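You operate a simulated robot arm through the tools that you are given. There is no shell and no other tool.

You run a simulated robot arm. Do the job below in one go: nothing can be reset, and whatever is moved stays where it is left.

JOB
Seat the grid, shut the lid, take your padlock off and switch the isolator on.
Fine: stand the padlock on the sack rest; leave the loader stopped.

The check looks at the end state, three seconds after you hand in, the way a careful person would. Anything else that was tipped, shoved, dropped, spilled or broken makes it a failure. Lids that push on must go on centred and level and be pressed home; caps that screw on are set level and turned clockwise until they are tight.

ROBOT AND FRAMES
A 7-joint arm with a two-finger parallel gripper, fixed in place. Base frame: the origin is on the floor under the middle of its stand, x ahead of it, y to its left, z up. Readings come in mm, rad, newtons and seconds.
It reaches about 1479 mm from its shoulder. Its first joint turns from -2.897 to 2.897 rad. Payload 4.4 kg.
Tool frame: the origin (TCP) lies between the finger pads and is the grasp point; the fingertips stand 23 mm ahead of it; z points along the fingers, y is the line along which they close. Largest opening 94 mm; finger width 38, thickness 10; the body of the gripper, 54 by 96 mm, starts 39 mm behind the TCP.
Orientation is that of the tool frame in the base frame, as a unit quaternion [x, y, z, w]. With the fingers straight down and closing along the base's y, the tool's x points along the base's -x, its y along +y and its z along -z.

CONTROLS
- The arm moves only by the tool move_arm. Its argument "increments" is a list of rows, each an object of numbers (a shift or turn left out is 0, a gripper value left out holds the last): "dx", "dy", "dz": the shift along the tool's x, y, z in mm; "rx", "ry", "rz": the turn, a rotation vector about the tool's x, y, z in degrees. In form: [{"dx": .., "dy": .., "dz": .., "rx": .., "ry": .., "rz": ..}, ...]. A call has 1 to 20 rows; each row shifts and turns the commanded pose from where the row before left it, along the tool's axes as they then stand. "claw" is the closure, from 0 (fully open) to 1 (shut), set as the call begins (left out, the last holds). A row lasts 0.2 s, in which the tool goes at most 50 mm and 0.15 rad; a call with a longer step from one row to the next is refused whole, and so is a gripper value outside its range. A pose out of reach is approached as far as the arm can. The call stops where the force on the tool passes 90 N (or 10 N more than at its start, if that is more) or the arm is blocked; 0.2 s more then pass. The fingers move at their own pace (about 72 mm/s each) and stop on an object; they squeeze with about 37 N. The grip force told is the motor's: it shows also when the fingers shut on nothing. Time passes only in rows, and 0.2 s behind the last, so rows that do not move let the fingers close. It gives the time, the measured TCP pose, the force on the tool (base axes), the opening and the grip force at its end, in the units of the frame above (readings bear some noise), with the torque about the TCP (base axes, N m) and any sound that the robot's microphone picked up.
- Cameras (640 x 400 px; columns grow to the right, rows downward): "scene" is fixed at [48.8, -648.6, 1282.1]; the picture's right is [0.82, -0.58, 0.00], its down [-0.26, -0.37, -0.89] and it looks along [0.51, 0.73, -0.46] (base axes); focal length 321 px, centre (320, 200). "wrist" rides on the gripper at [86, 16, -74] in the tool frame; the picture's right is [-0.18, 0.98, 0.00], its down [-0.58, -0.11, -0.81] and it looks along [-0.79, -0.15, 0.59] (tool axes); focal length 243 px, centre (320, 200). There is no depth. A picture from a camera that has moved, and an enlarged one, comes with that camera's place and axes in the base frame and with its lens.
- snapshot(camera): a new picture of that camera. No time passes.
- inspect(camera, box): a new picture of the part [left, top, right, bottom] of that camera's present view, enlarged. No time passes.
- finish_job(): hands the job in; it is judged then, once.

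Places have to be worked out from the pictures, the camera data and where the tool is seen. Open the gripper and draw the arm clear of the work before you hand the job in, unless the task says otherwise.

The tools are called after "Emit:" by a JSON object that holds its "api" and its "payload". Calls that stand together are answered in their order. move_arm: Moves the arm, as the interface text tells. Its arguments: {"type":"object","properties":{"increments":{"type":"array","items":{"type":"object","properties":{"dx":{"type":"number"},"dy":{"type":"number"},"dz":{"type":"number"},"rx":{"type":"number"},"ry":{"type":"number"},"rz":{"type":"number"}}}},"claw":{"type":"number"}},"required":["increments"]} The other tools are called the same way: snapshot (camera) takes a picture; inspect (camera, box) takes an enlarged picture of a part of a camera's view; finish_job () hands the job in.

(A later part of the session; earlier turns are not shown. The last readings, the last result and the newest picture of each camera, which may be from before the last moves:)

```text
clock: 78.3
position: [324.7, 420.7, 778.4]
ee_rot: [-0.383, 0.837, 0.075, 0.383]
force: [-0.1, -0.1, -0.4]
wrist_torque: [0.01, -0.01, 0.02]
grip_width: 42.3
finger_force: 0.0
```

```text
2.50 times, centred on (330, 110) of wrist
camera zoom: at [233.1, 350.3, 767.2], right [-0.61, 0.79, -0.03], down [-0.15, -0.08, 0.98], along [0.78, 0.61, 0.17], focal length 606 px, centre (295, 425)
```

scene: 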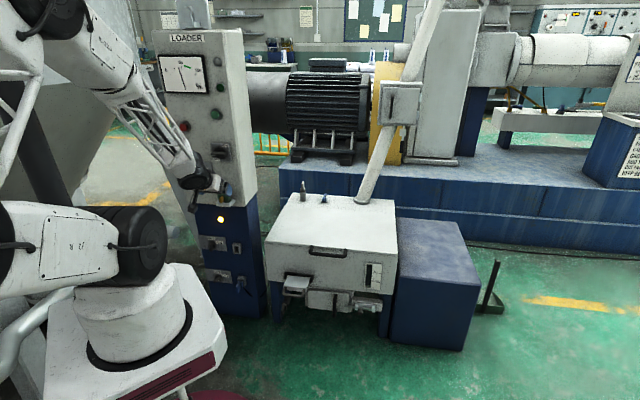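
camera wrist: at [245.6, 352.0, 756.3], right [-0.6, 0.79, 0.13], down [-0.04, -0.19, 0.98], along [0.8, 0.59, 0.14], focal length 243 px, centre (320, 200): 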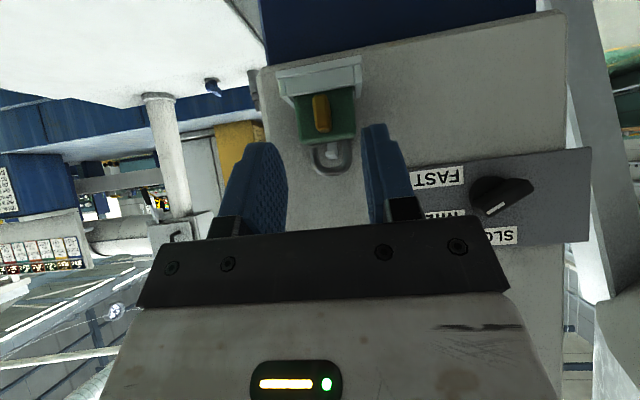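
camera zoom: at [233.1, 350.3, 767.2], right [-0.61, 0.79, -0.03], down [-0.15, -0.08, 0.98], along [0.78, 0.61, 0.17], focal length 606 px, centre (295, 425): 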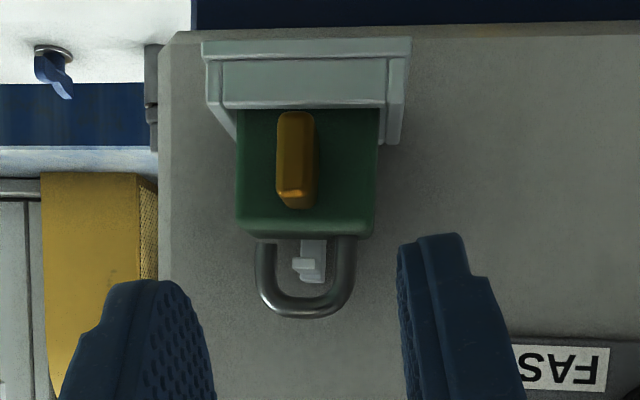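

I look at the key and its plug at the highest zoom to understand how it is meant to move.

Emit:
{"api": "inspect", "payload": {"camera": "scene", "box": [218, 192, 232, 206]}}

Emit:
{"api": "inspect", "payload": {"camera": "wrist", "box": [300, 40, 360, 100]}}

Emit:
{"api": "inspect", "payload": {"camera": "wrist", "box": [300, 85, 360, 135]}}

```text
16.00 times, centred on (225, 199) of scene
camera zoom: at [48.8, -648.6, 1282.1], right [0.82, -0.58, 0.0], down [-0.26, -0.37, -0.89], along [0.51, 0.73, -0.46], focal length 5133 px, centre (1840, 216)
```

zoom: 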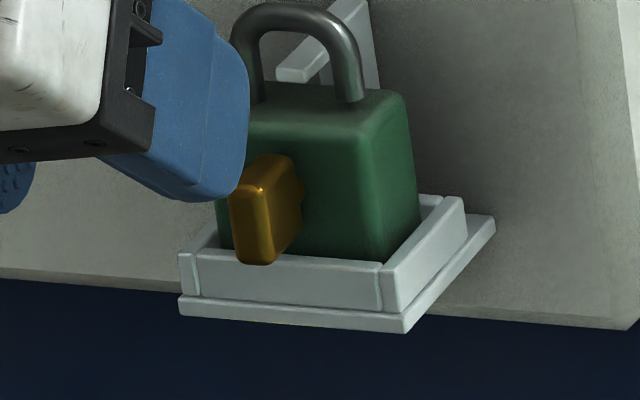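

```text
6.67 times, centred on (330, 70) of wrist
camera zoom: at [233.1, 350.3, 767.2], right [-0.61, 0.79, -0.03], down [-0.15, -0.08, 0.98], along [0.78, 0.61, 0.17], focal length 1618 px, centre (253, 1067)
```

zoom: 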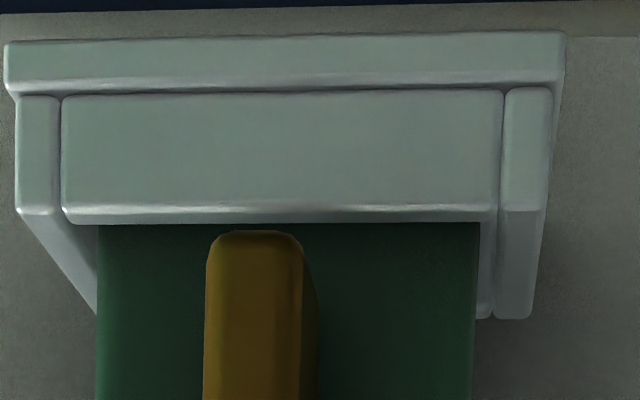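

```text
8.00 times, centred on (330, 110) of wrist
camera zoom: at [233.1, 350.3, 767.2], right [-0.61, 0.79, -0.03], down [-0.15, -0.08, 0.98], along [0.78, 0.61, 0.17], focal length 1941 px, centre (240, 920)
```

zoom: 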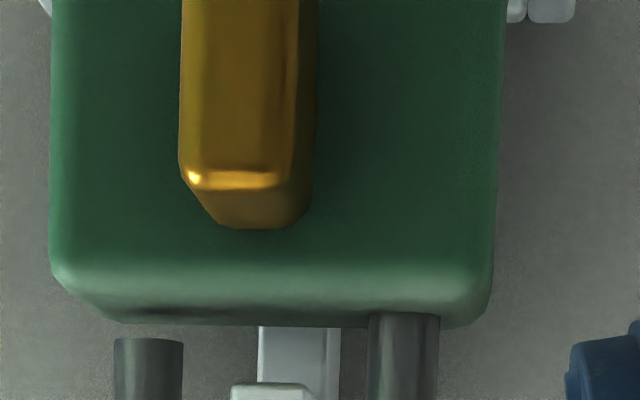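

The shackle's short leg stands a few mm out of its hole, so the lock is already open and the key isn't the catch; my earlier hold was only by the fingertips. I'll take a deeper, better-centred grip. First I straighten the tool again.

Emit:
{"api": "move_arm", "payload": {"increments": [{"rx": -3.35, "ry": 0.1, "rz": 3.45}, {"rx": -3.35, "ry": 0.1, "rz": 3.45}, {}], "claw": 0}}

Emit:
{"api": "snapshot", "payload": {"camera": "wrist"}}

```text
clock: 79.1
position: [324.4, 421.7, 778.1]
ee_rot: [-0.353, 0.854, 0.147, 0.353]
force: [0.0, -0.6, 0.9]
wrist_torque: [-0.02, 0.02, -0.04]
grip_width: 93.9
finger_force: 0.1
```

```text
taken
camera wrist: at [232.3, 351.6, 769.7], right [-0.6, 0.79, 0.13], down [-0.04, -0.19, 0.98], along [0.8, 0.59, 0.14], focal length 243 px, centre (320, 200)
```

wrist: 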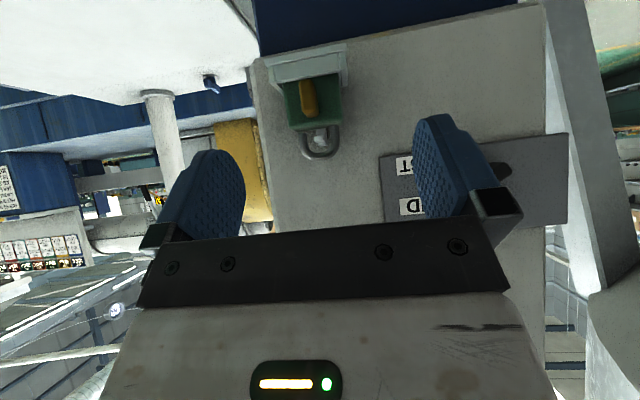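

Orientation is right again. I move to the new pre-grasp point, 60 mm out along the approach line.

Emit:
{"api": "move_arm", "payload": {"increments": [{"dx": -15.3, "dy": -4, "dz": 11.5}, {"dx": -15.3, "dy": -4, "dz": 11.6}, {}, {}]}}

Emit:
{"api": "inspect", "payload": {"camera": "wrist", "box": [240, 20, 400, 180]}}

```text
clock: 80.1
position: [356.4, 442.5, 784.4]
ee_rot: [-0.354, 0.853, 0.146, 0.354]
force: [0.9, -0.3, 0.8]
wrist_torque: [0.01, 0.03, -0.01]
grip_width: 93.9
finger_force: 0.0
```

```text
2.50 times, centred on (320, 100) of wrist
camera zoom: at [265.2, 372.9, 775.5], right [-0.6, 0.79, 0.13], down [-0.04, -0.19, 0.98], along [0.8, 0.59, 0.14], focal length 606 px, centre (320, 450)
```

zoom: 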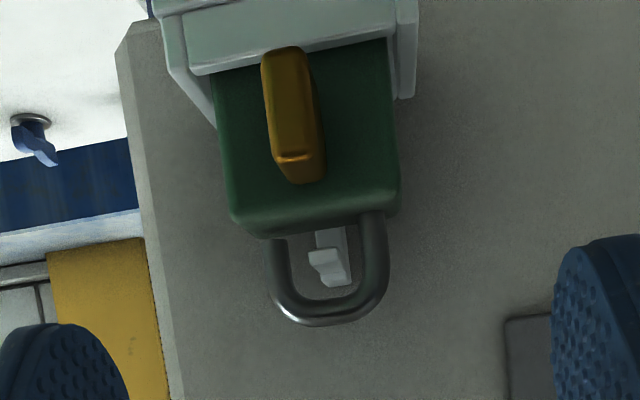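

By the earlier contact the true centre is ≈1.5 mm right of the visual estimate, so I shift 1 mm and advance 60 mm, deeper than before.

Emit:
{"api": "move_arm", "payload": {"increments": [{"dy": -1.0, "dz": 15}, {"dz": 15}, {"dz": 15}, {"dz": 15}, {}]}}

Emit:
{"api": "inspect", "payload": {"camera": "scene", "box": [205, 175, 245, 210]}}

Emit:
{"api": "snapshot", "payload": {"camera": "wrist"}}

```text
clock: 81.3
position: [387.6, 470.8, 741.7]
ee_rot: [-0.353, 0.854, 0.146, 0.353]
force: [0.5, -1.1, 0.5]
wrist_torque: [0.0, -0.01, -0.01]
grip_width: 94.0
finger_force: 0.0
```

```text
11.43 times, centred on (225, 192) of scene
camera zoom: at [48.8, -648.6, 1282.1], right [0.82, -0.58, 0.0], down [-0.26, -0.37, -0.89], along [0.51, 0.73, -0.46], focal length 3667 px, centre (1406, 286)
```

zoom: 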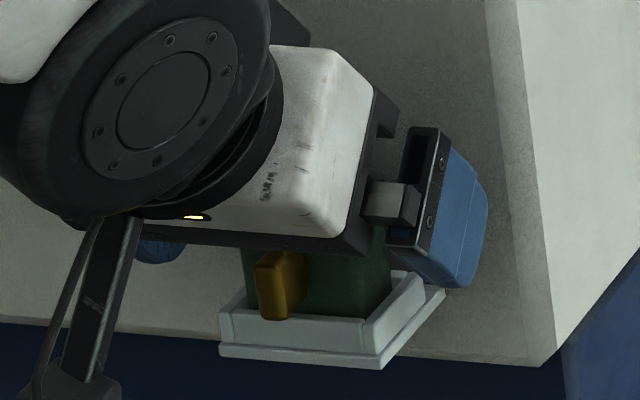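

```text
taken
camera wrist: at [295.5, 402.0, 732.7], right [-0.6, 0.79, 0.13], down [-0.04, -0.19, 0.98], along [0.8, 0.59, 0.14], focal length 243 px, centre (320, 200)
```

wrist: 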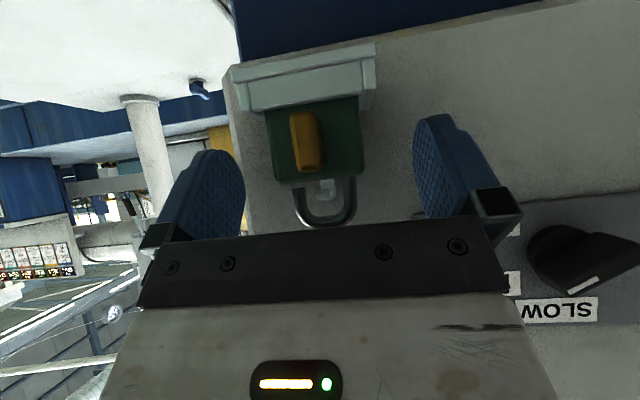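

Emit:
{"api": "move_arm", "payload": {"increments": [{}, {}, {}, {}], "claw": 1}}

```text
clock: 82.3
position: [387.0, 471.3, 740.8]
ee_rot: [-0.353, 0.854, 0.146, 0.354]
force: [-4.4, 7.1, -0.3]
wrist_torque: [0.16, 0.06, -0.04]
grip_width: 42.6
finger_force: 37.1
```

Well centred now (side force only 8 N). I lift in 1 mm steps.

Emit:
{"api": "move_arm", "payload": {"increments": [{"dx": -0.71, "dz": -0.71, "dy": 0.2}, {"dx": -0.71, "dz": -0.71}, {"dx": -0.71, "dz": -0.71}, {}]}}

Emit:
{"api": "inspect", "payload": {"camera": "wrist", "box": [240, 40, 400, 230]}}

```text
clock: 83.3
position: [385.6, 470.9, 742.7]
ee_rot: [-0.354, 0.854, 0.146, 0.352]
force: [-6.8, 6.7, -26.1]
wrist_torque: [-0.17, 0.28, -0.06]
grip_width: 42.8
finger_force: 37.1
```

```text
2.11 times, centred on (320, 135) of wrist
camera zoom: at [294.6, 401.4, 734.7], right [-0.6, 0.79, 0.13], down [-0.03, -0.19, 0.98], along [0.8, 0.59, 0.14], focal length 511 px, centre (320, 337)
```

zoom: 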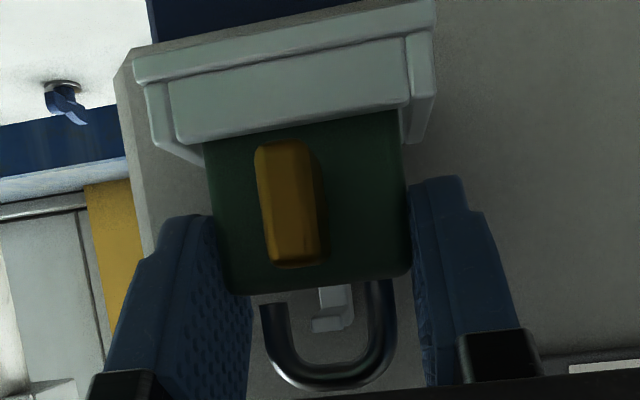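

Again ≈26 N. I lift 2 mm more to see whether the force climbs (held) or stays (slip), and compare the picture.

Emit:
{"api": "move_arm", "payload": {"increments": [{"dx": -0.71, "dz": -0.71}, {"dx": -0.71, "dz": -0.71}, {}]}}

Emit:
{"api": "inspect", "payload": {"camera": "wrist", "box": [240, 40, 400, 230]}}

```text
clock: 84.1
position: [386.9, 471.8, 745.6]
ee_rot: [-0.354, 0.853, 0.147, 0.353]
force: [-20.8, 2.1, -21.6]
wrist_torque: [-0.13, 0.35, 0.02]
grip_width: 42.6
finger_force: 37.3
```

```text
2.11 times, centred on (320, 135) of wrist
camera zoom: at [295.1, 401.8, 737.4], right [-0.6, 0.79, 0.13], down [-0.04, -0.19, 0.98], along [0.8, 0.59, 0.14], focal length 511 px, centre (320, 337)
```

zoom: 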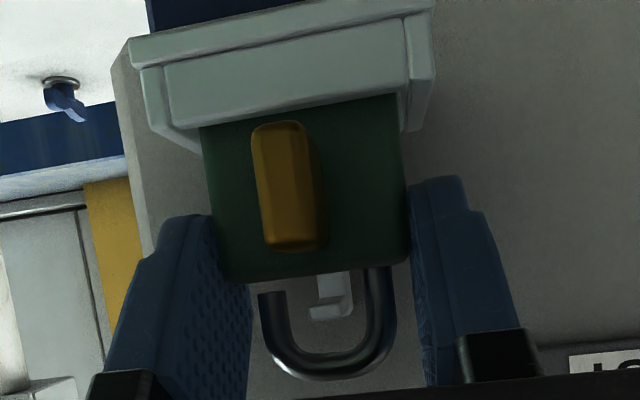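

The padlock stays with the tray while the fingers slide (≈26 N slip limit), so it is really held vertically. I lower again and test whether it can slide outward, away from the panel.

Emit:
{"api": "move_arm", "payload": {"increments": [{"dx": 1.4, "dz": 1.4}, {"dx": 1.4, "dz": 1.4}, {"dx": 1.4, "dz": -1.4}, {"dx": 1.4, "dz": -1.4}, {}]}}

Emit:
{"api": "inspect", "payload": {"camera": "wrist", "box": [240, 40, 400, 230]}}

```text
clock: 85.3
position: [386.5, 470.2, 744.3]
ee_rot: [-0.352, 0.853, 0.147, 0.355]
force: [1.6, 21.2, 22.6]
wrist_torque: [0.36, -0.1, 0.28]
grip_width: 42.9
finger_force: 37.1
```

```text
2.11 times, centred on (320, 135) of wrist
camera zoom: at [293.3, 400.1, 735.5], right [-0.6, 0.79, 0.13], down [-0.04, -0.19, 0.98], along [0.8, 0.59, 0.15], focal length 511 px, centre (320, 337)
```

zoom: 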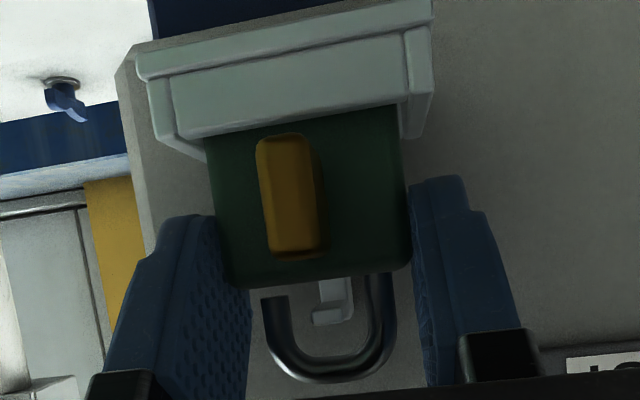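

It's fixed in that direction too, so the lock must be released by its key, and counter-clockwise is blocked, leaving clockwise. From this posture I can't rotate, but I can push the key's top to the right with the closed fingertips. I release and back out.

Emit:
{"api": "move_arm", "payload": {"increments": [{}, {}, {"dz": -15}, {"dz": -25}, {"dz": -25}, {}], "claw": 0}}

Emit:
{"api": "move_arm", "payload": {"increments": [{"dy": 11}, {"dy": 11}, {}, {}, {}], "claw": 1}}

Emit:
{"api": "snapshot", "payload": {"camera": "wrist"}}

```text
clock: 86.7
position: [352.6, 437.3, 789.4]
ee_rot: [-0.353, 0.853, 0.147, 0.354]
force: [1.1, 0.2, 0.3]
wrist_torque: [0.01, 0.0, 0.01]
grip_width: 94.0
finger_force: 0.1
```

```text
clock: 87.9
position: [335.8, 452.4, 789.3]
ee_rot: [-0.353, 0.853, 0.147, 0.354]
force: [-0.3, 0.3, 0.5]
wrist_torque: [-0.04, -0.02, -0.02]
grip_width: 0.1
finger_force: 37.1
```

```text
taken
camera wrist: at [244.0, 382.4, 780.0], right [-0.6, 0.79, 0.13], down [-0.04, -0.19, 0.98], along [0.8, 0.59, 0.14], focal length 243 px, centre (320, 200)
```

wrist: 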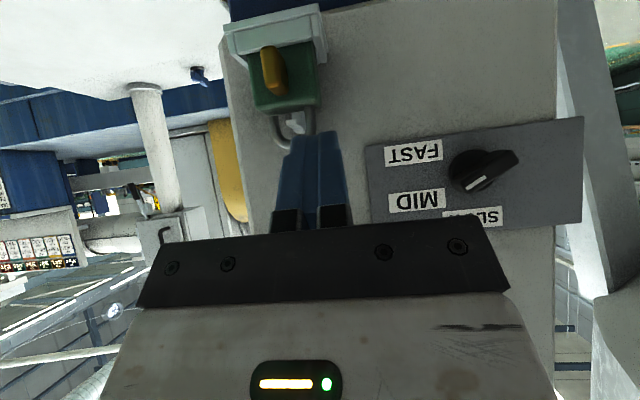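

The closed fingers are left of the key. I move in beside the key's upper half.

Emit:
{"api": "move_arm", "payload": {"increments": [{"dx": 5.8, "dz": 14.4}, {"dx": 5.8, "dz": 14.4}, {"dx": 5.8, "dz": 14.4}, {}]}}

Emit:
{"api": "inspect", "payload": {"camera": "wrist", "box": [220, 40, 420, 240]}}

Emit:
{"api": "inspect", "payload": {"camera": "scene", "box": [205, 175, 245, 210]}}

```text
clock: 88.9
position: [348.5, 464.2, 746.1]
ee_rot: [-0.352, 0.854, 0.146, 0.355]
force: [-8.3, -13.8, 13.2]
wrist_torque: [0.09, -0.22, -0.12]
grip_width: 0.1
finger_force: 36.7
```

```text
2.00 times, centred on (320, 140) of wrist
camera zoom: at [257.4, 395.4, 736.8], right [-0.6, 0.79, 0.13], down [-0.04, -0.19, 0.98], along [0.8, 0.59, 0.14], focal length 485 px, centre (320, 320)
```

zoom: 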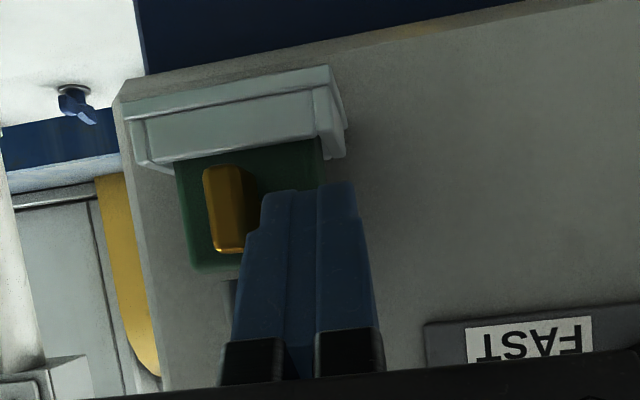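

```text
11.43 times, centred on (225, 192) of scene
camera zoom: at [48.8, -648.6, 1282.1], right [0.82, -0.58, 0.0], down [-0.26, -0.37, -0.89], along [0.51, 0.73, -0.46], focal length 3667 px, centre (1406, 286)
```

zoom: 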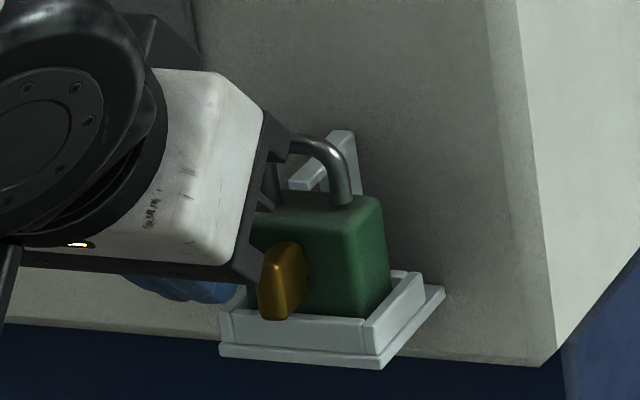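

The key turns out to sit at z≈711–733 (centre 722) and protrudes to D≈577, so I raise the fingertips a little to press only on its upper part, then push right in small steps.

Emit:
{"api": "move_arm", "payload": {"increments": [{"dx": -0.85, "dz": -5.1}, {"dy": -4}, {"dy": -2}, {"dy": -2}, {}]}}

Emit:
{"api": "inspect", "payload": {"camera": "wrist", "box": [220, 40, 420, 240]}}

```text
clock: 90.1
position: [352.6, 457.1, 750.5]
ee_rot: [-0.353, 0.853, 0.146, 0.354]
force: [-2.5, 0.9, 0.0]
wrist_torque: [0.06, 0.04, 0.0]
grip_width: 0.1
finger_force: 36.5
```

```text
2.00 times, centred on (320, 140) of wrist
camera zoom: at [260.8, 387.2, 740.7], right [-0.6, 0.79, 0.13], down [-0.04, -0.19, 0.98], along [0.8, 0.59, 0.14], focal length 485 px, centre (320, 320)
```

zoom: 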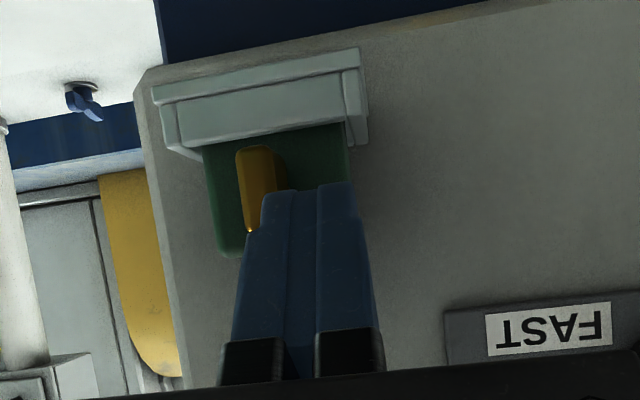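

Light contact starts. I push on, 2 mm at a time.

Emit:
{"api": "move_arm", "payload": {"increments": [{"dy": -2}, {"dy": -2}, {}]}}

Emit:
{"api": "inspect", "payload": {"camera": "wrist", "box": [220, 40, 420, 240]}}

```text
clock: 90.9
position: [356.6, 454.7, 750.2]
ee_rot: [-0.353, 0.853, 0.147, 0.355]
force: [-8.1, 1.6, 8.1]
wrist_torque: [0.02, 0.06, 0.0]
grip_width: 0.0
finger_force: 36.9
```

```text
2.00 times, centred on (320, 140) of wrist
camera zoom: at [264.3, 384.5, 741.5], right [-0.6, 0.79, 0.13], down [-0.04, -0.19, 0.98], along [0.8, 0.59, 0.14], focal length 485 px, centre (320, 320)
```

zoom: 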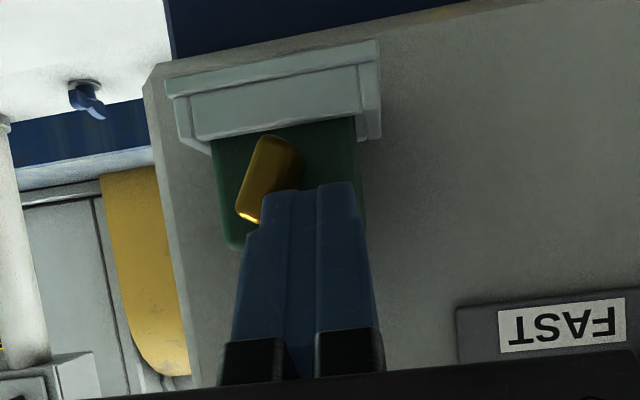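

The key is turning clockwise with little force — so the key is the catch. I keep pushing.

Emit:
{"api": "move_arm", "payload": {"increments": [{"dy": -2.5}, {"dy": -2.5}, {}]}}

Emit:
{"api": "inspect", "payload": {"camera": "wrist", "box": [220, 40, 420, 240]}}

```text
clock: 91.7
position: [358.5, 451.6, 749.4]
ee_rot: [-0.352, 0.854, 0.146, 0.354]
force: [-21.7, -5.9, 23.1]
wrist_torque: [-0.08, 0.23, -0.11]
grip_width: 0.0
finger_force: 36.6
```

```text
2.00 times, centred on (320, 140) of wrist
camera zoom: at [267.2, 381.1, 741.4], right [-0.6, 0.79, 0.13], down [-0.04, -0.19, 0.98], along [0.8, 0.59, 0.14], focal length 485 px, centre (320, 320)
```

zoom: 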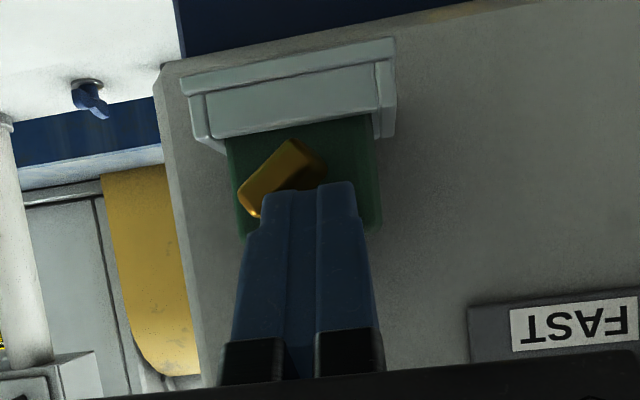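

The key is at ≈50°. I go up and over, then press down on its right end to bring it to horizontal.

Emit:
{"api": "move_arm", "payload": {"increments": [{"dx": -8.5, "dz": -8.5}, {"dy": -7}, {"dy": -7}, {"dx": 2.1, "dz": 2.1}, {"dx": 2.1, "dz": 2.1}, {}]}}

Emit:
{"api": "inspect", "payload": {"camera": "wrist", "box": [220, 40, 420, 240]}}

```text
clock: 93.1
position: [369.4, 441.1, 756.3]
ee_rot: [-0.353, 0.854, 0.147, 0.354]
force: [-0.3, -1.5, 2.4]
wrist_torque: [-0.03, 0.01, 0.0]
grip_width: 0.0
finger_force: 36.7
```

```text
2.00 times, centred on (320, 140) of wrist
camera zoom: at [277.3, 371.2, 747.2], right [-0.6, 0.79, 0.13], down [-0.04, -0.19, 0.98], along [0.8, 0.59, 0.14], focal length 485 px, centre (320, 320)
```

zoom: 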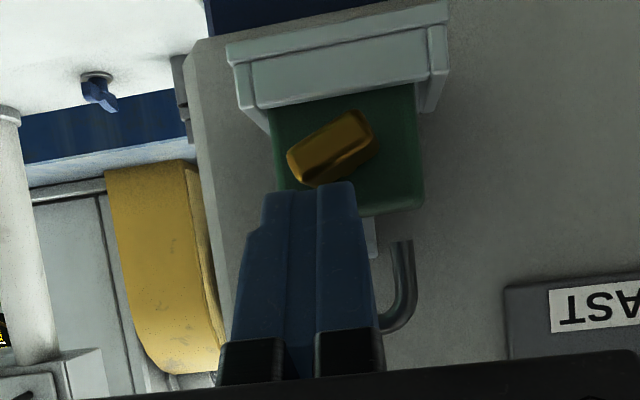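

The key is at ≈74°. I press down a few mm more on its right end.

Emit:
{"api": "move_arm", "payload": {"increments": [{"dx": 1.4, "dz": 1.4}, {"dx": 1.4, "dz": 1.4}, {}]}}

Emit:
{"api": "inspect", "payload": {"camera": "wrist", "box": [220, 40, 420, 240]}}

Emit:
{"api": "inspect", "payload": {"camera": "scene", "box": [205, 175, 245, 210]}}

```text
clock: 93.8
position: [369.9, 442.0, 755.3]
ee_rot: [-0.353, 0.853, 0.148, 0.356]
force: [-31.4, -30.2, 34.0]
wrist_torque: [-0.34, 0.67, -0.39]
grip_width: 0.0
finger_force: 37.1
stopped in row 3: the force on the tool passed its limit at 92 N (the readings are from after the stop); the commanded pose is now the measured one
```

```text
2.00 times, centred on (320, 140) of wrist
camera zoom: at [277.6, 372.0, 745.8], right [-0.6, 0.79, 0.13], down [-0.04, -0.19, 0.98], along [0.8, 0.59, 0.15], focal length 485 px, centre (320, 320)
```

zoom: 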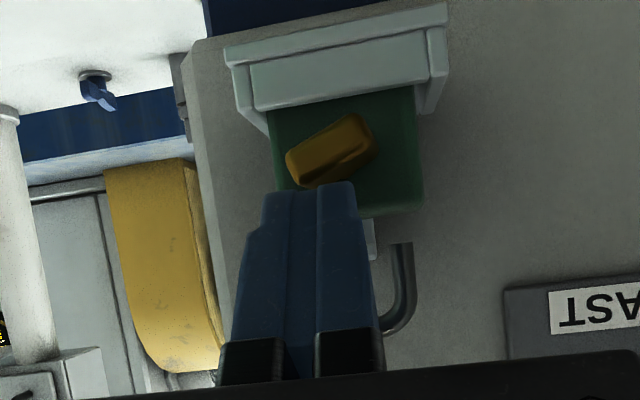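

```text
11.43 times, centred on (225, 192) of scene
camera zoom: at [48.8, -648.6, 1282.1], right [0.82, -0.58, 0.0], down [-0.26, -0.37, -0.89], along [0.51, 0.73, -0.46], focal length 3667 px, centre (1406, 286)
```

zoom: 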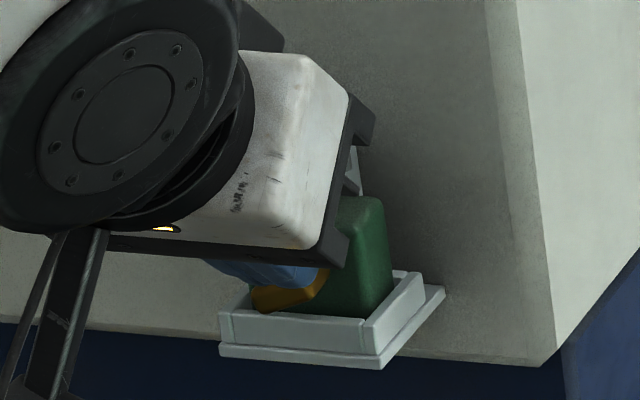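

The key is at a hard stop now. I back off and look at the key and shackle.

Emit:
{"api": "move_arm", "payload": {"increments": [{"dz": -10}, {"dz": -25}, {"dz": -30}, {}]}}

Emit:
{"api": "inspect", "payload": {"camera": "wrist", "box": [220, 0, 420, 200]}}

Emit:
{"api": "inspect", "payload": {"camera": "scene", "box": [212, 178, 242, 208]}}

```text
clock: 94.8
position: [335.9, 409.1, 800.5]
ee_rot: [-0.352, 0.853, 0.147, 0.356]
force: [0.4, 0.2, 0.2]
wrist_torque: [0.0, 0.0, -0.03]
grip_width: 0.1
finger_force: 36.8
```

```text
2.00 times, centred on (320, 100) of wrist
camera zoom: at [244.8, 339.5, 791.7], right [-0.6, 0.79, 0.13], down [-0.04, -0.19, 0.98], along [0.8, 0.59, 0.15], focal length 485 px, centre (320, 400)
```

zoom: 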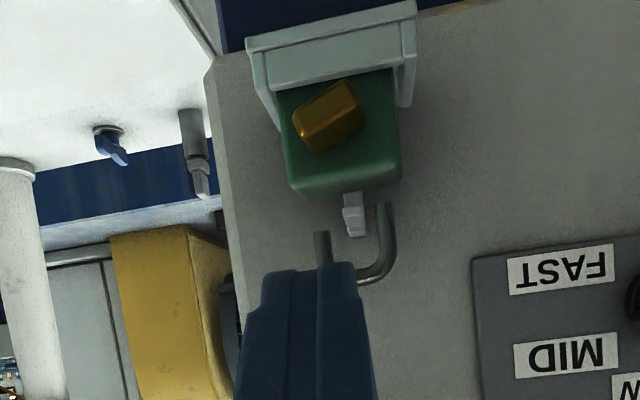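

```text
13.33 times, centred on (227, 193) of scene
camera zoom: at [48.8, -648.6, 1282.1], right [0.82, -0.58, 0.0], down [-0.26, -0.37, -0.89], along [0.51, 0.73, -0.46], focal length 4278 px, centre (1560, 293)
```

zoom: 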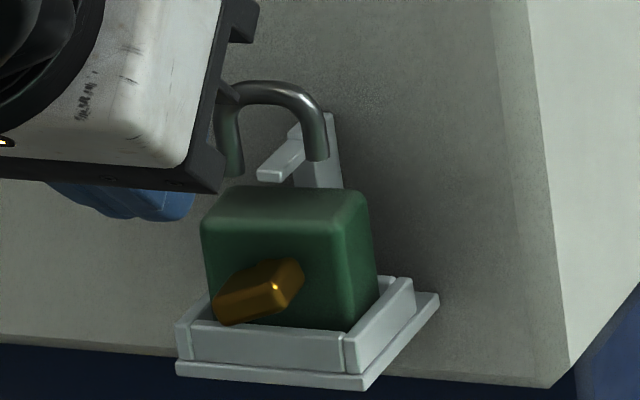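

The key turn popped the shackle up about 11 mm: the padlock is now unlocked. I open the gripper and return to the padlock's pre-grasp pose.

Emit:
{"api": "move_arm", "payload": {"increments": [{"dx": -7.5, "dy": 3.7, "dz": 19.1}, {"dx": -7.6, "dy": 3.7, "dz": 19.2}, {}, {}], "claw": 0}}

Emit:
{"api": "inspect", "payload": {"camera": "wrist", "box": [240, 20, 400, 180]}}

Emit:
{"api": "inspect", "payload": {"camera": "scene", "box": [212, 178, 242, 208]}}

```text
clock: 95.8
position: [357.7, 440.9, 784.0]
ee_rot: [-0.353, 0.853, 0.147, 0.355]
force: [-0.5, 0.3, -0.8]
wrist_torque: [-0.01, 0.0, -0.02]
grip_width: 94.1
finger_force: 0.0
```

```text
2.50 times, centred on (320, 100) of wrist
camera zoom: at [266.8, 371.4, 774.7], right [-0.6, 0.79, 0.13], down [-0.04, -0.19, 0.98], along [0.8, 0.59, 0.15], focal length 606 px, centre (320, 450)
```

zoom: 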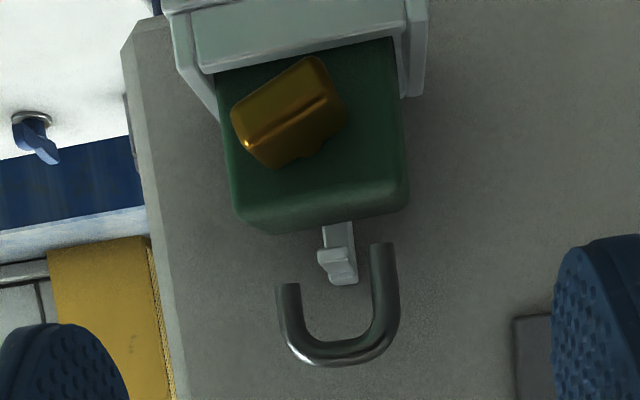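

```text
13.33 times, centred on (227, 193) of scene
camera zoom: at [48.8, -648.6, 1282.1], right [0.82, -0.58, 0.0], down [-0.26, -0.37, -0.89], along [0.51, 0.73, -0.46], focal length 4278 px, centre (1560, 293)
```

zoom: 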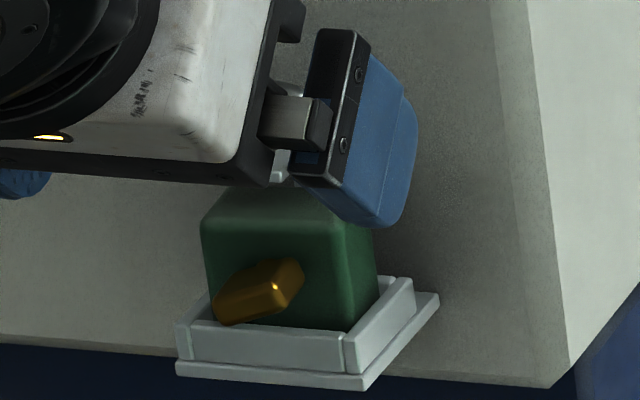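

Alignment matches the last good grip. I advance 60 mm and close on the body.

Emit:
{"api": "move_arm", "payload": {"increments": [{"dz": 15}, {"dz": 15}, {"dz": 15}, {"dz": 15}, {}]}}

Emit:
{"api": "move_arm", "payload": {"increments": [{}, {}, {}, {}], "claw": 1}}

Emit:
{"api": "inspect", "payload": {"camera": "wrist", "box": [240, 40, 400, 230]}}

```text
clock: 97.0
position: [388.9, 471.2, 741.0]
ee_rot: [-0.352, 0.853, 0.147, 0.356]
force: [-0.2, -0.3, -0.2]
wrist_torque: [0.0, -0.03, 0.01]
grip_width: 94.1
finger_force: 0.0
```

```text
clock: 98.0
position: [389.1, 472.2, 741.4]
ee_rot: [-0.352, 0.853, 0.147, 0.356]
force: [-0.3, 1.2, 4.0]
wrist_torque: [0.05, -0.2, 0.02]
grip_width: 42.6
finger_force: 37.2
```

```text
2.11 times, centred on (320, 135) of wrist
camera zoom: at [297.4, 402.0, 732.5], right [-0.6, 0.79, 0.13], down [-0.04, -0.19, 0.98], along [0.8, 0.59, 0.15], focal length 511 px, centre (320, 337)
```

zoom: 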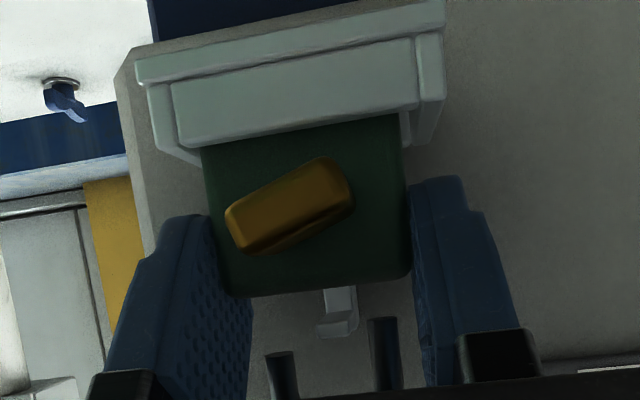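

Gripped with almost no side force now. I lift gently.

Emit:
{"api": "move_arm", "payload": {"increments": [{"dx": -0.71, "dz": -0.71}, {"dx": -0.71, "dz": -0.71}, {"dx": -0.71, "dz": -0.71}, {}]}}

Emit:
{"api": "inspect", "payload": {"camera": "wrist", "box": [240, 40, 400, 230]}}

```text
clock: 99.0
position: [389.7, 471.9, 745.2]
ee_rot: [-0.353, 0.852, 0.148, 0.357]
force: [-0.4, -0.9, -1.8]
wrist_torque: [0.01, 0.02, 0.0]
grip_width: 42.4
finger_force: 37.3
```

```text
2.11 times, centred on (320, 135) of wrist
camera zoom: at [297.1, 401.5, 735.6], right [-0.6, 0.79, 0.13], down [-0.04, -0.19, 0.98], along [0.8, 0.59, 0.15], focal length 511 px, centre (320, 337)
```

zoom: 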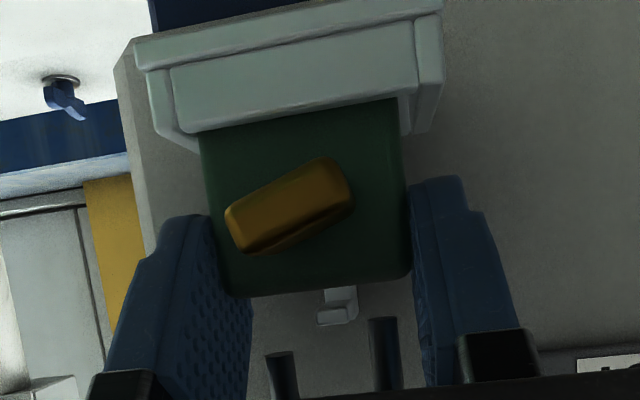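

It lifts freely now (≈2 N weight). About 4 mm remain under the lug bar; I lift 2.5 mm more and then check against the tray rim.

Emit:
{"api": "move_arm", "payload": {"increments": [{"dx": -0.9, "dz": -0.9}, {"dx": -0.9, "dz": -0.9}, {}]}}

Emit:
{"api": "inspect", "payload": {"camera": "wrist", "box": [240, 40, 400, 230]}}

Emit:
{"api": "inspect", "payload": {"camera": "scene", "box": [212, 184, 242, 208]}}

```text
clock: 99.8
position: [388.6, 470.9, 750.0]
ee_rot: [-0.352, 0.853, 0.147, 0.356]
force: [-0.4, -0.7, -1.7]
wrist_torque: [-0.01, 0.02, 0.02]
grip_width: 42.5
finger_force: 37.2
```

```text
2.11 times, centred on (320, 135) of wrist
camera zoom: at [296.9, 401.6, 738.3], right [-0.6, 0.79, 0.13], down [-0.04, -0.19, 0.98], along [0.8, 0.59, 0.15], focal length 511 px, centre (320, 337)
```

zoom: 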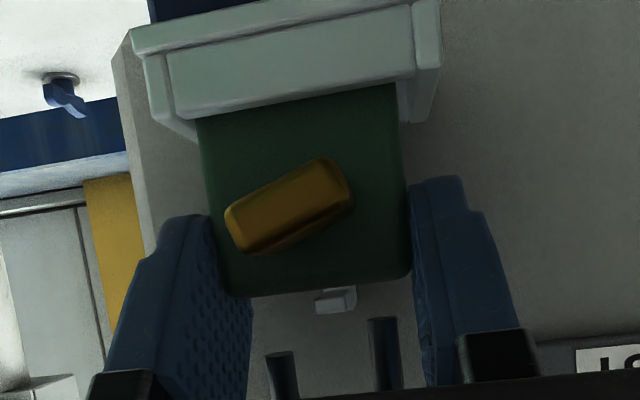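

```text
16.00 times, centred on (227, 196) of scene
camera zoom: at [48.8, -648.6, 1282.1], right [0.82, -0.58, 0.0], down [-0.26, -0.37, -0.89], along [0.51, 0.73, -0.46], focal length 5133 px, centre (1808, 264)
```

zoom: 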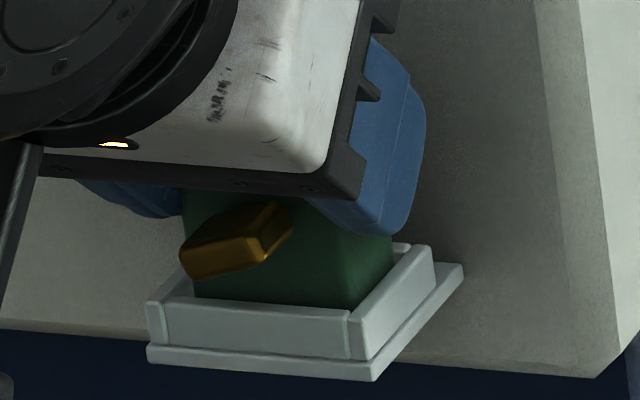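

The body is lifted ≈6 mm, right under the bar. I check closely whether its bottom is above the tray rim yet.

Emit:
{"api": "inspect", "payload": {"camera": "wrist", "box": [265, 60, 375, 120]}}

Emit:
{"api": "inspect", "payload": {"camera": "scene", "box": [217, 194, 239, 208]}}

Emit:
{"api": "inspect", "payload": {"camera": "wrist", "box": [300, 160, 360, 215]}}

```text
5.82 times, centred on (320, 90) of wrist
camera zoom: at [296.9, 401.6, 738.3], right [-0.6, 0.79, 0.13], down [-0.04, -0.19, 0.98], along [0.8, 0.59, 0.15], focal length 1412 px, centre (320, 840)
```

zoom: 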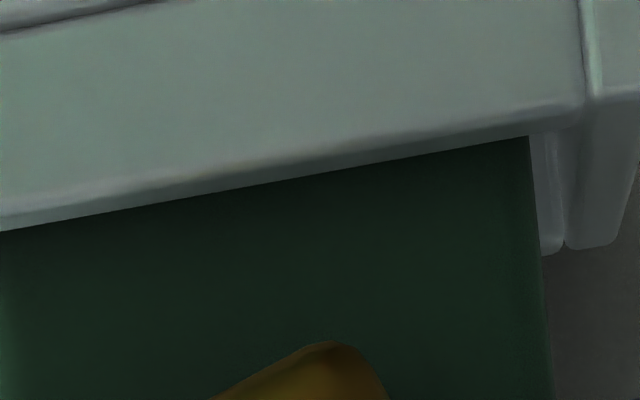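

```text
16.00 times, centred on (228, 201) of scene
camera zoom: at [48.8, -648.6, 1282.1], right [0.82, -0.58, 0.0], down [-0.26, -0.37, -0.89], along [0.51, 0.73, -0.46], focal length 5133 px, centre (1792, 184)
```

zoom: 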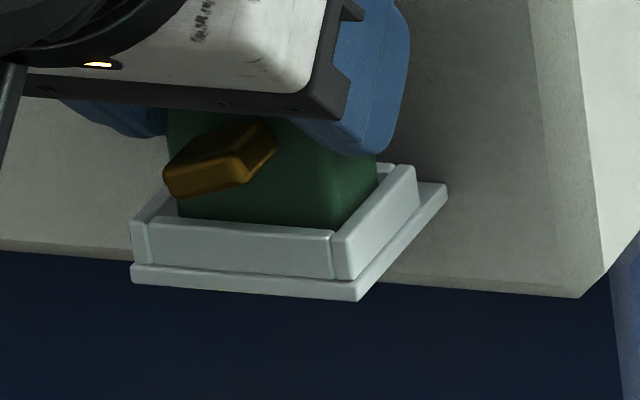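

```text
7.27 times, centred on (330, 188) of wrist
camera zoom: at [296.9, 401.6, 738.3], right [-0.6, 0.79, 0.13], down [-0.04, -0.19, 0.98], along [0.8, 0.59, 0.15], focal length 1764 px, centre (247, 291)
```

zoom: 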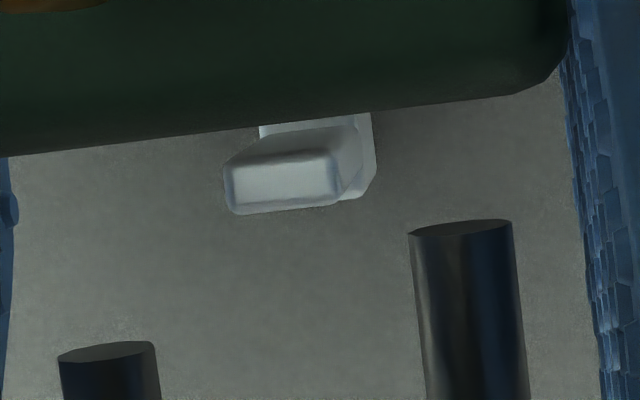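

Both shackle ends now stand above the lug bar. I keep lifting in small steps, feeling for the bar, to see if the body clears the rim.

Emit:
{"api": "move_arm", "payload": {"increments": [{"dx": -0.71, "dz": -0.71}, {"dx": -0.71, "dz": -0.71}, {}]}}

Emit:
{"api": "inspect", "payload": {"camera": "wrist", "box": [255, 60, 385, 215]}}

```text
clock: 100.6
position: [389.5, 471.7, 748.0]
ee_rot: [-0.353, 0.853, 0.147, 0.356]
force: [-0.2, 0.3, -2.3]
wrist_torque: [-0.04, 0.03, 0.02]
grip_width: 42.6
finger_force: 36.5
```

```text
2.58 times, centred on (320, 138) of wrist
camera zoom: at [296.8, 401.6, 740.0], right [-0.6, 0.79, 0.13], down [-0.04, -0.19, 0.98], along [0.8, 0.59, 0.15], focal length 626 px, centre (320, 361)
```

zoom: 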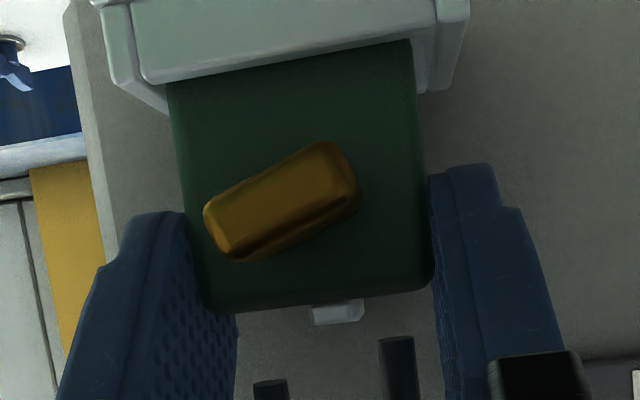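

No contact yet at 7.5 mm. I continue another 2 mm.

Emit:
{"api": "move_arm", "payload": {"increments": [{"dx": -0.71, "dz": -0.71}, {"dx": -0.71, "dz": -0.71}, {}]}}

Emit:
{"api": "inspect", "payload": {"camera": "wrist", "box": [255, 60, 385, 215]}}

```text
clock: 101.4
position: [388.0, 472.1, 751.6]
ee_rot: [-0.353, 0.853, 0.147, 0.356]
force: [-0.4, 0.0, -1.0]
wrist_torque: [-0.02, 0.02, -0.01]
grip_width: 42.3
finger_force: 36.9
```

```text
2.58 times, centred on (320, 138) of wrist
camera zoom: at [296.7, 401.6, 742.2], right [-0.6, 0.79, 0.13], down [-0.04, -0.19, 0.98], along [0.8, 0.59, 0.15], focal length 626 px, centre (320, 361)
```

zoom: 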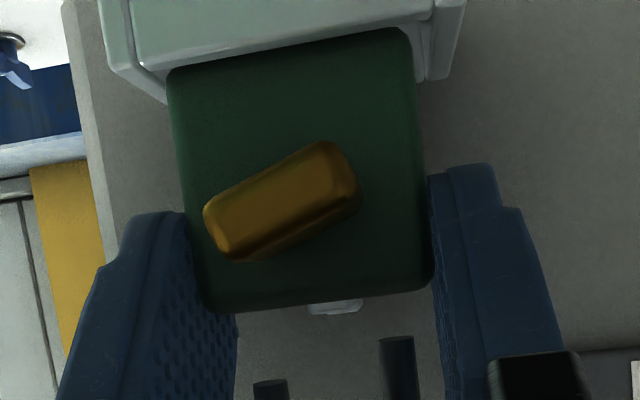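

The body's bottom corners are now appearing above the rim, still without contact. Two more mm up.

Emit:
{"api": "move_arm", "payload": {"increments": [{"dx": -0.71, "dz": -0.71}, {"dx": -0.71, "dz": -0.71}, {}]}}

Emit:
{"api": "inspect", "payload": {"camera": "wrist", "box": [255, 50, 385, 215]}}

Emit:
{"api": "inspect", "payload": {"camera": "scene", "box": [212, 184, 242, 208]}}

```text
clock: 102.2
position: [388.3, 470.8, 753.9]
ee_rot: [-0.352, 0.853, 0.147, 0.357]
force: [1.3, -0.3, -2.4]
wrist_torque: [-0.01, 0.05, 0.0]
grip_width: 42.5
finger_force: 37.1
```

```text
2.42 times, centred on (320, 132) of wrist
camera zoom: at [296.9, 401.4, 744.3], right [-0.6, 0.79, 0.13], down [-0.04, -0.19, 0.98], along [0.8, 0.59, 0.15], focal length 588 px, centre (320, 364)
```

zoom: 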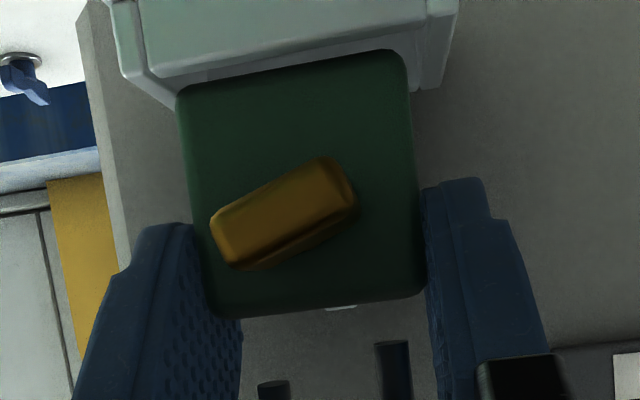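

```text
16.00 times, centred on (227, 196) of scene
camera zoom: at [48.8, -648.6, 1282.1], right [0.82, -0.58, 0.0], down [-0.26, -0.37, -0.89], along [0.51, 0.73, -0.46], focal length 5133 px, centre (1808, 264)
```

zoom: 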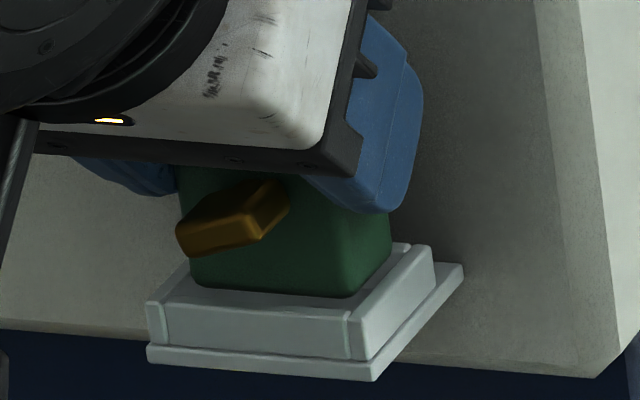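

The body bottom is just about at rim height, with no contact yet. I lift 1.5 mm more, then start drawing it outward.

Emit:
{"api": "move_arm", "payload": {"increments": [{"dx": -0.71, "dz": -0.71}, {"dx": -0.35, "dz": -0.35}, {}]}}

Emit:
{"api": "inspect", "payload": {"camera": "wrist", "box": [255, 50, 385, 215]}}

Emit:
{"api": "inspect", "payload": {"camera": "scene", "box": [214, 192, 240, 210]}}

```text
clock: 103.0
position: [388.1, 470.9, 754.9]
ee_rot: [-0.353, 0.853, 0.147, 0.355]
force: [0.1, -0.3, -2.2]
wrist_torque: [0.01, 0.03, 0.0]
grip_width: 42.6
finger_force: 36.8
```

```text
2.42 times, centred on (320, 132) of wrist
camera zoom: at [297.0, 401.5, 745.5], right [-0.6, 0.79, 0.13], down [-0.04, -0.19, 0.98], along [0.8, 0.59, 0.15], focal length 588 px, centre (320, 364)
```

zoom: 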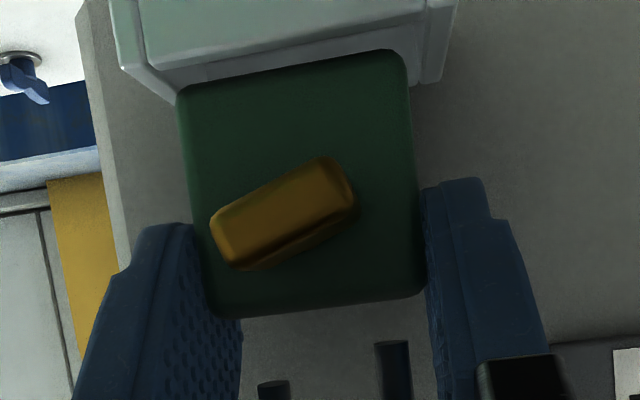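

```text
16.00 times, centred on (227, 201) of scene
camera zoom: at [48.8, -648.6, 1282.1], right [0.82, -0.58, 0.0], down [-0.26, -0.37, -0.89], along [0.51, 0.73, -0.46], focal length 5133 px, centre (1808, 184)
```

zoom: 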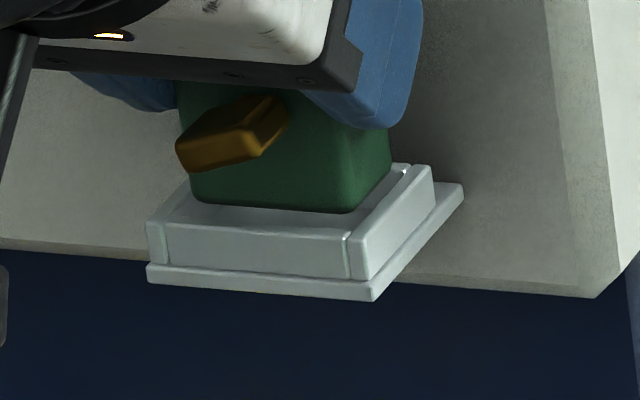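

The bottom edge looks clear of the rim. I draw it outward (−D) in small steps, watching for resistance.

Emit:
{"api": "move_arm", "payload": {"increments": [{"dx": 1.4, "dz": -1.4}, {"dx": 1.4, "dz": -1.4}, {"dx": 1.4, "dz": -1.4}, {}]}}

Emit:
{"api": "inspect", "payload": {"camera": "scene", "box": [212, 184, 242, 210]}}

```text
clock: 104.0
position: [384.5, 467.1, 754.9]
ee_rot: [-0.352, 0.853, 0.148, 0.356]
force: [0.4, 0.5, -1.1]
wrist_torque: [0.01, 0.03, -0.01]
grip_width: 42.7
finger_force: 37.4
```

```text
15.38 times, centred on (227, 197) of scene
camera zoom: at [48.8, -648.6, 1282.1], right [0.82, -0.58, 0.0], down [-0.26, -0.37, -0.89], along [0.51, 0.73, -0.46], focal length 4936 px, centre (1751, 246)
```

zoom: 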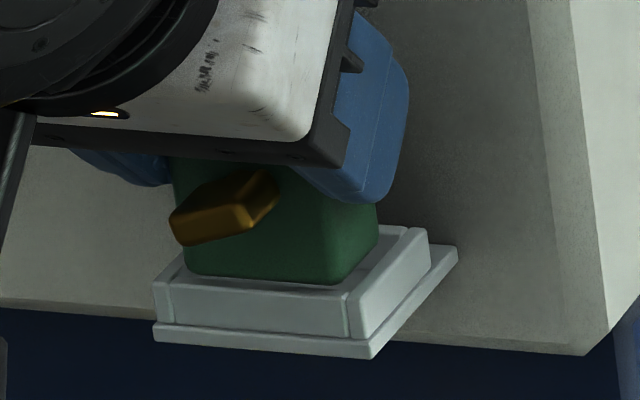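

No resistance: it's sliding out. I continue 36 mm further outward.

Emit:
{"api": "move_arm", "payload": {"increments": [{"dx": 2.8, "dz": -2.8}, {"dx": 2.8, "dz": -2.8}, {"dx": 2.8, "dz": -2.8}, {"dx": 4.2, "dz": -4.2}, {"dx": 4.2, "dz": -4.2}, {"dx": 4.2, "dz": -4.2}, {"dx": 4.2, "dz": -4.2}, {}]}}

Emit:
{"api": "snapshot", "payload": {"camera": "wrist"}}

Emit:
{"api": "inspect", "payload": {"camera": "scene", "box": [195, 160, 255, 220]}}

```text
clock: 105.8
position: [359.6, 442.1, 753.4]
ee_rot: [-0.351, 0.853, 0.146, 0.356]
force: [0.5, -0.4, -1.7]
wrist_torque: [0.0, 0.04, -0.01]
grip_width: 42.7
finger_force: 37.7
```

```text
taken
camera wrist: at [267.5, 372.1, 745.4], right [-0.6, 0.79, 0.13], down [-0.04, -0.19, 0.98], along [0.8, 0.59, 0.15], focal length 243 px, centre (320, 200)
```

wrist: 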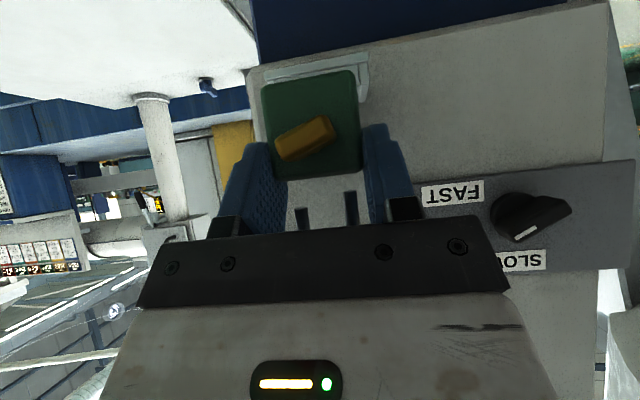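

```text
6.67 times, centred on (225, 190) of scene
camera zoom: at [48.8, -648.6, 1282.1], right [0.82, -0.58, 0.0], down [-0.26, -0.37, -0.89], along [0.51, 0.73, -0.46], focal length 2139 px, centre (953, 267)
```

zoom: 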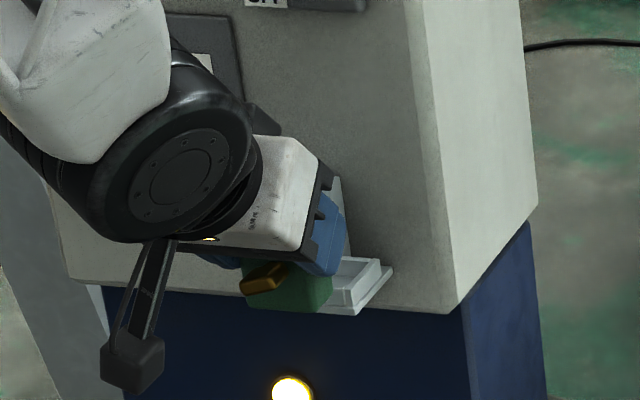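

The padlock is free and held firmly. I carry it away to the right and up, clear of the panel, in moderate steps.

Emit:
{"api": "move_arm", "payload": {"increments": [{"dx": -7, "dz": -7, "dy": -10}, {"dx": -7, "dz": -7, "dy": -25}, {"dx": -7, "dz": -7, "dy": -30}, {"dx": -7, "dz": -7, "dy": -30}, {"dx": -7, "dz": -7, "dy": -30}, {"dx": -7, "dz": -7, "dy": -30}, {"dy": -25}, {}]}}

Emit:
{"api": "snapshot", "payload": {"camera": "scene"}}

Emit:
{"api": "snapshot", "payload": {"camera": "wrist"}}

```text
clock: 107.6
position: [462.1, 337.3, 815.0]
ee_rot: [-0.352, 0.853, 0.148, 0.356]
force: [0.3, 0.2, -1.6]
wrist_torque: [-0.02, -0.01, -0.01]
grip_width: 42.5
finger_force: 37.1
out of reach, approached as far as the arm can: row 4, 5
```

```text
taken
```

scene: 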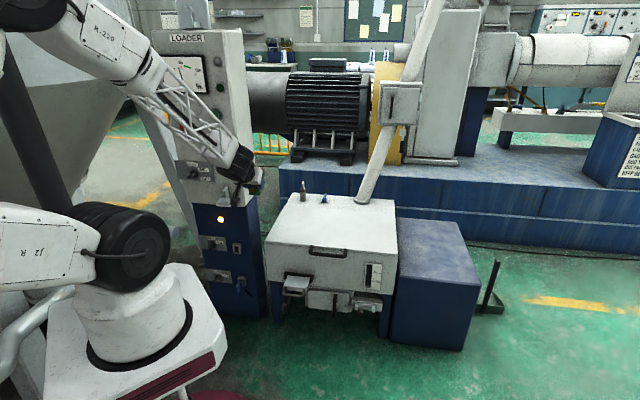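

```text
taken
camera wrist: at [369.2, 267.2, 806.3], right [-0.6, 0.79, 0.13], down [-0.04, -0.19, 0.98], along [0.8, 0.59, 0.15], focal length 243 px, centre (320, 200)
```

wrist: 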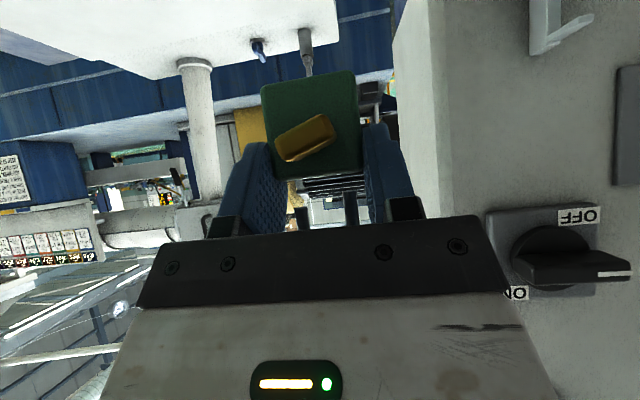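

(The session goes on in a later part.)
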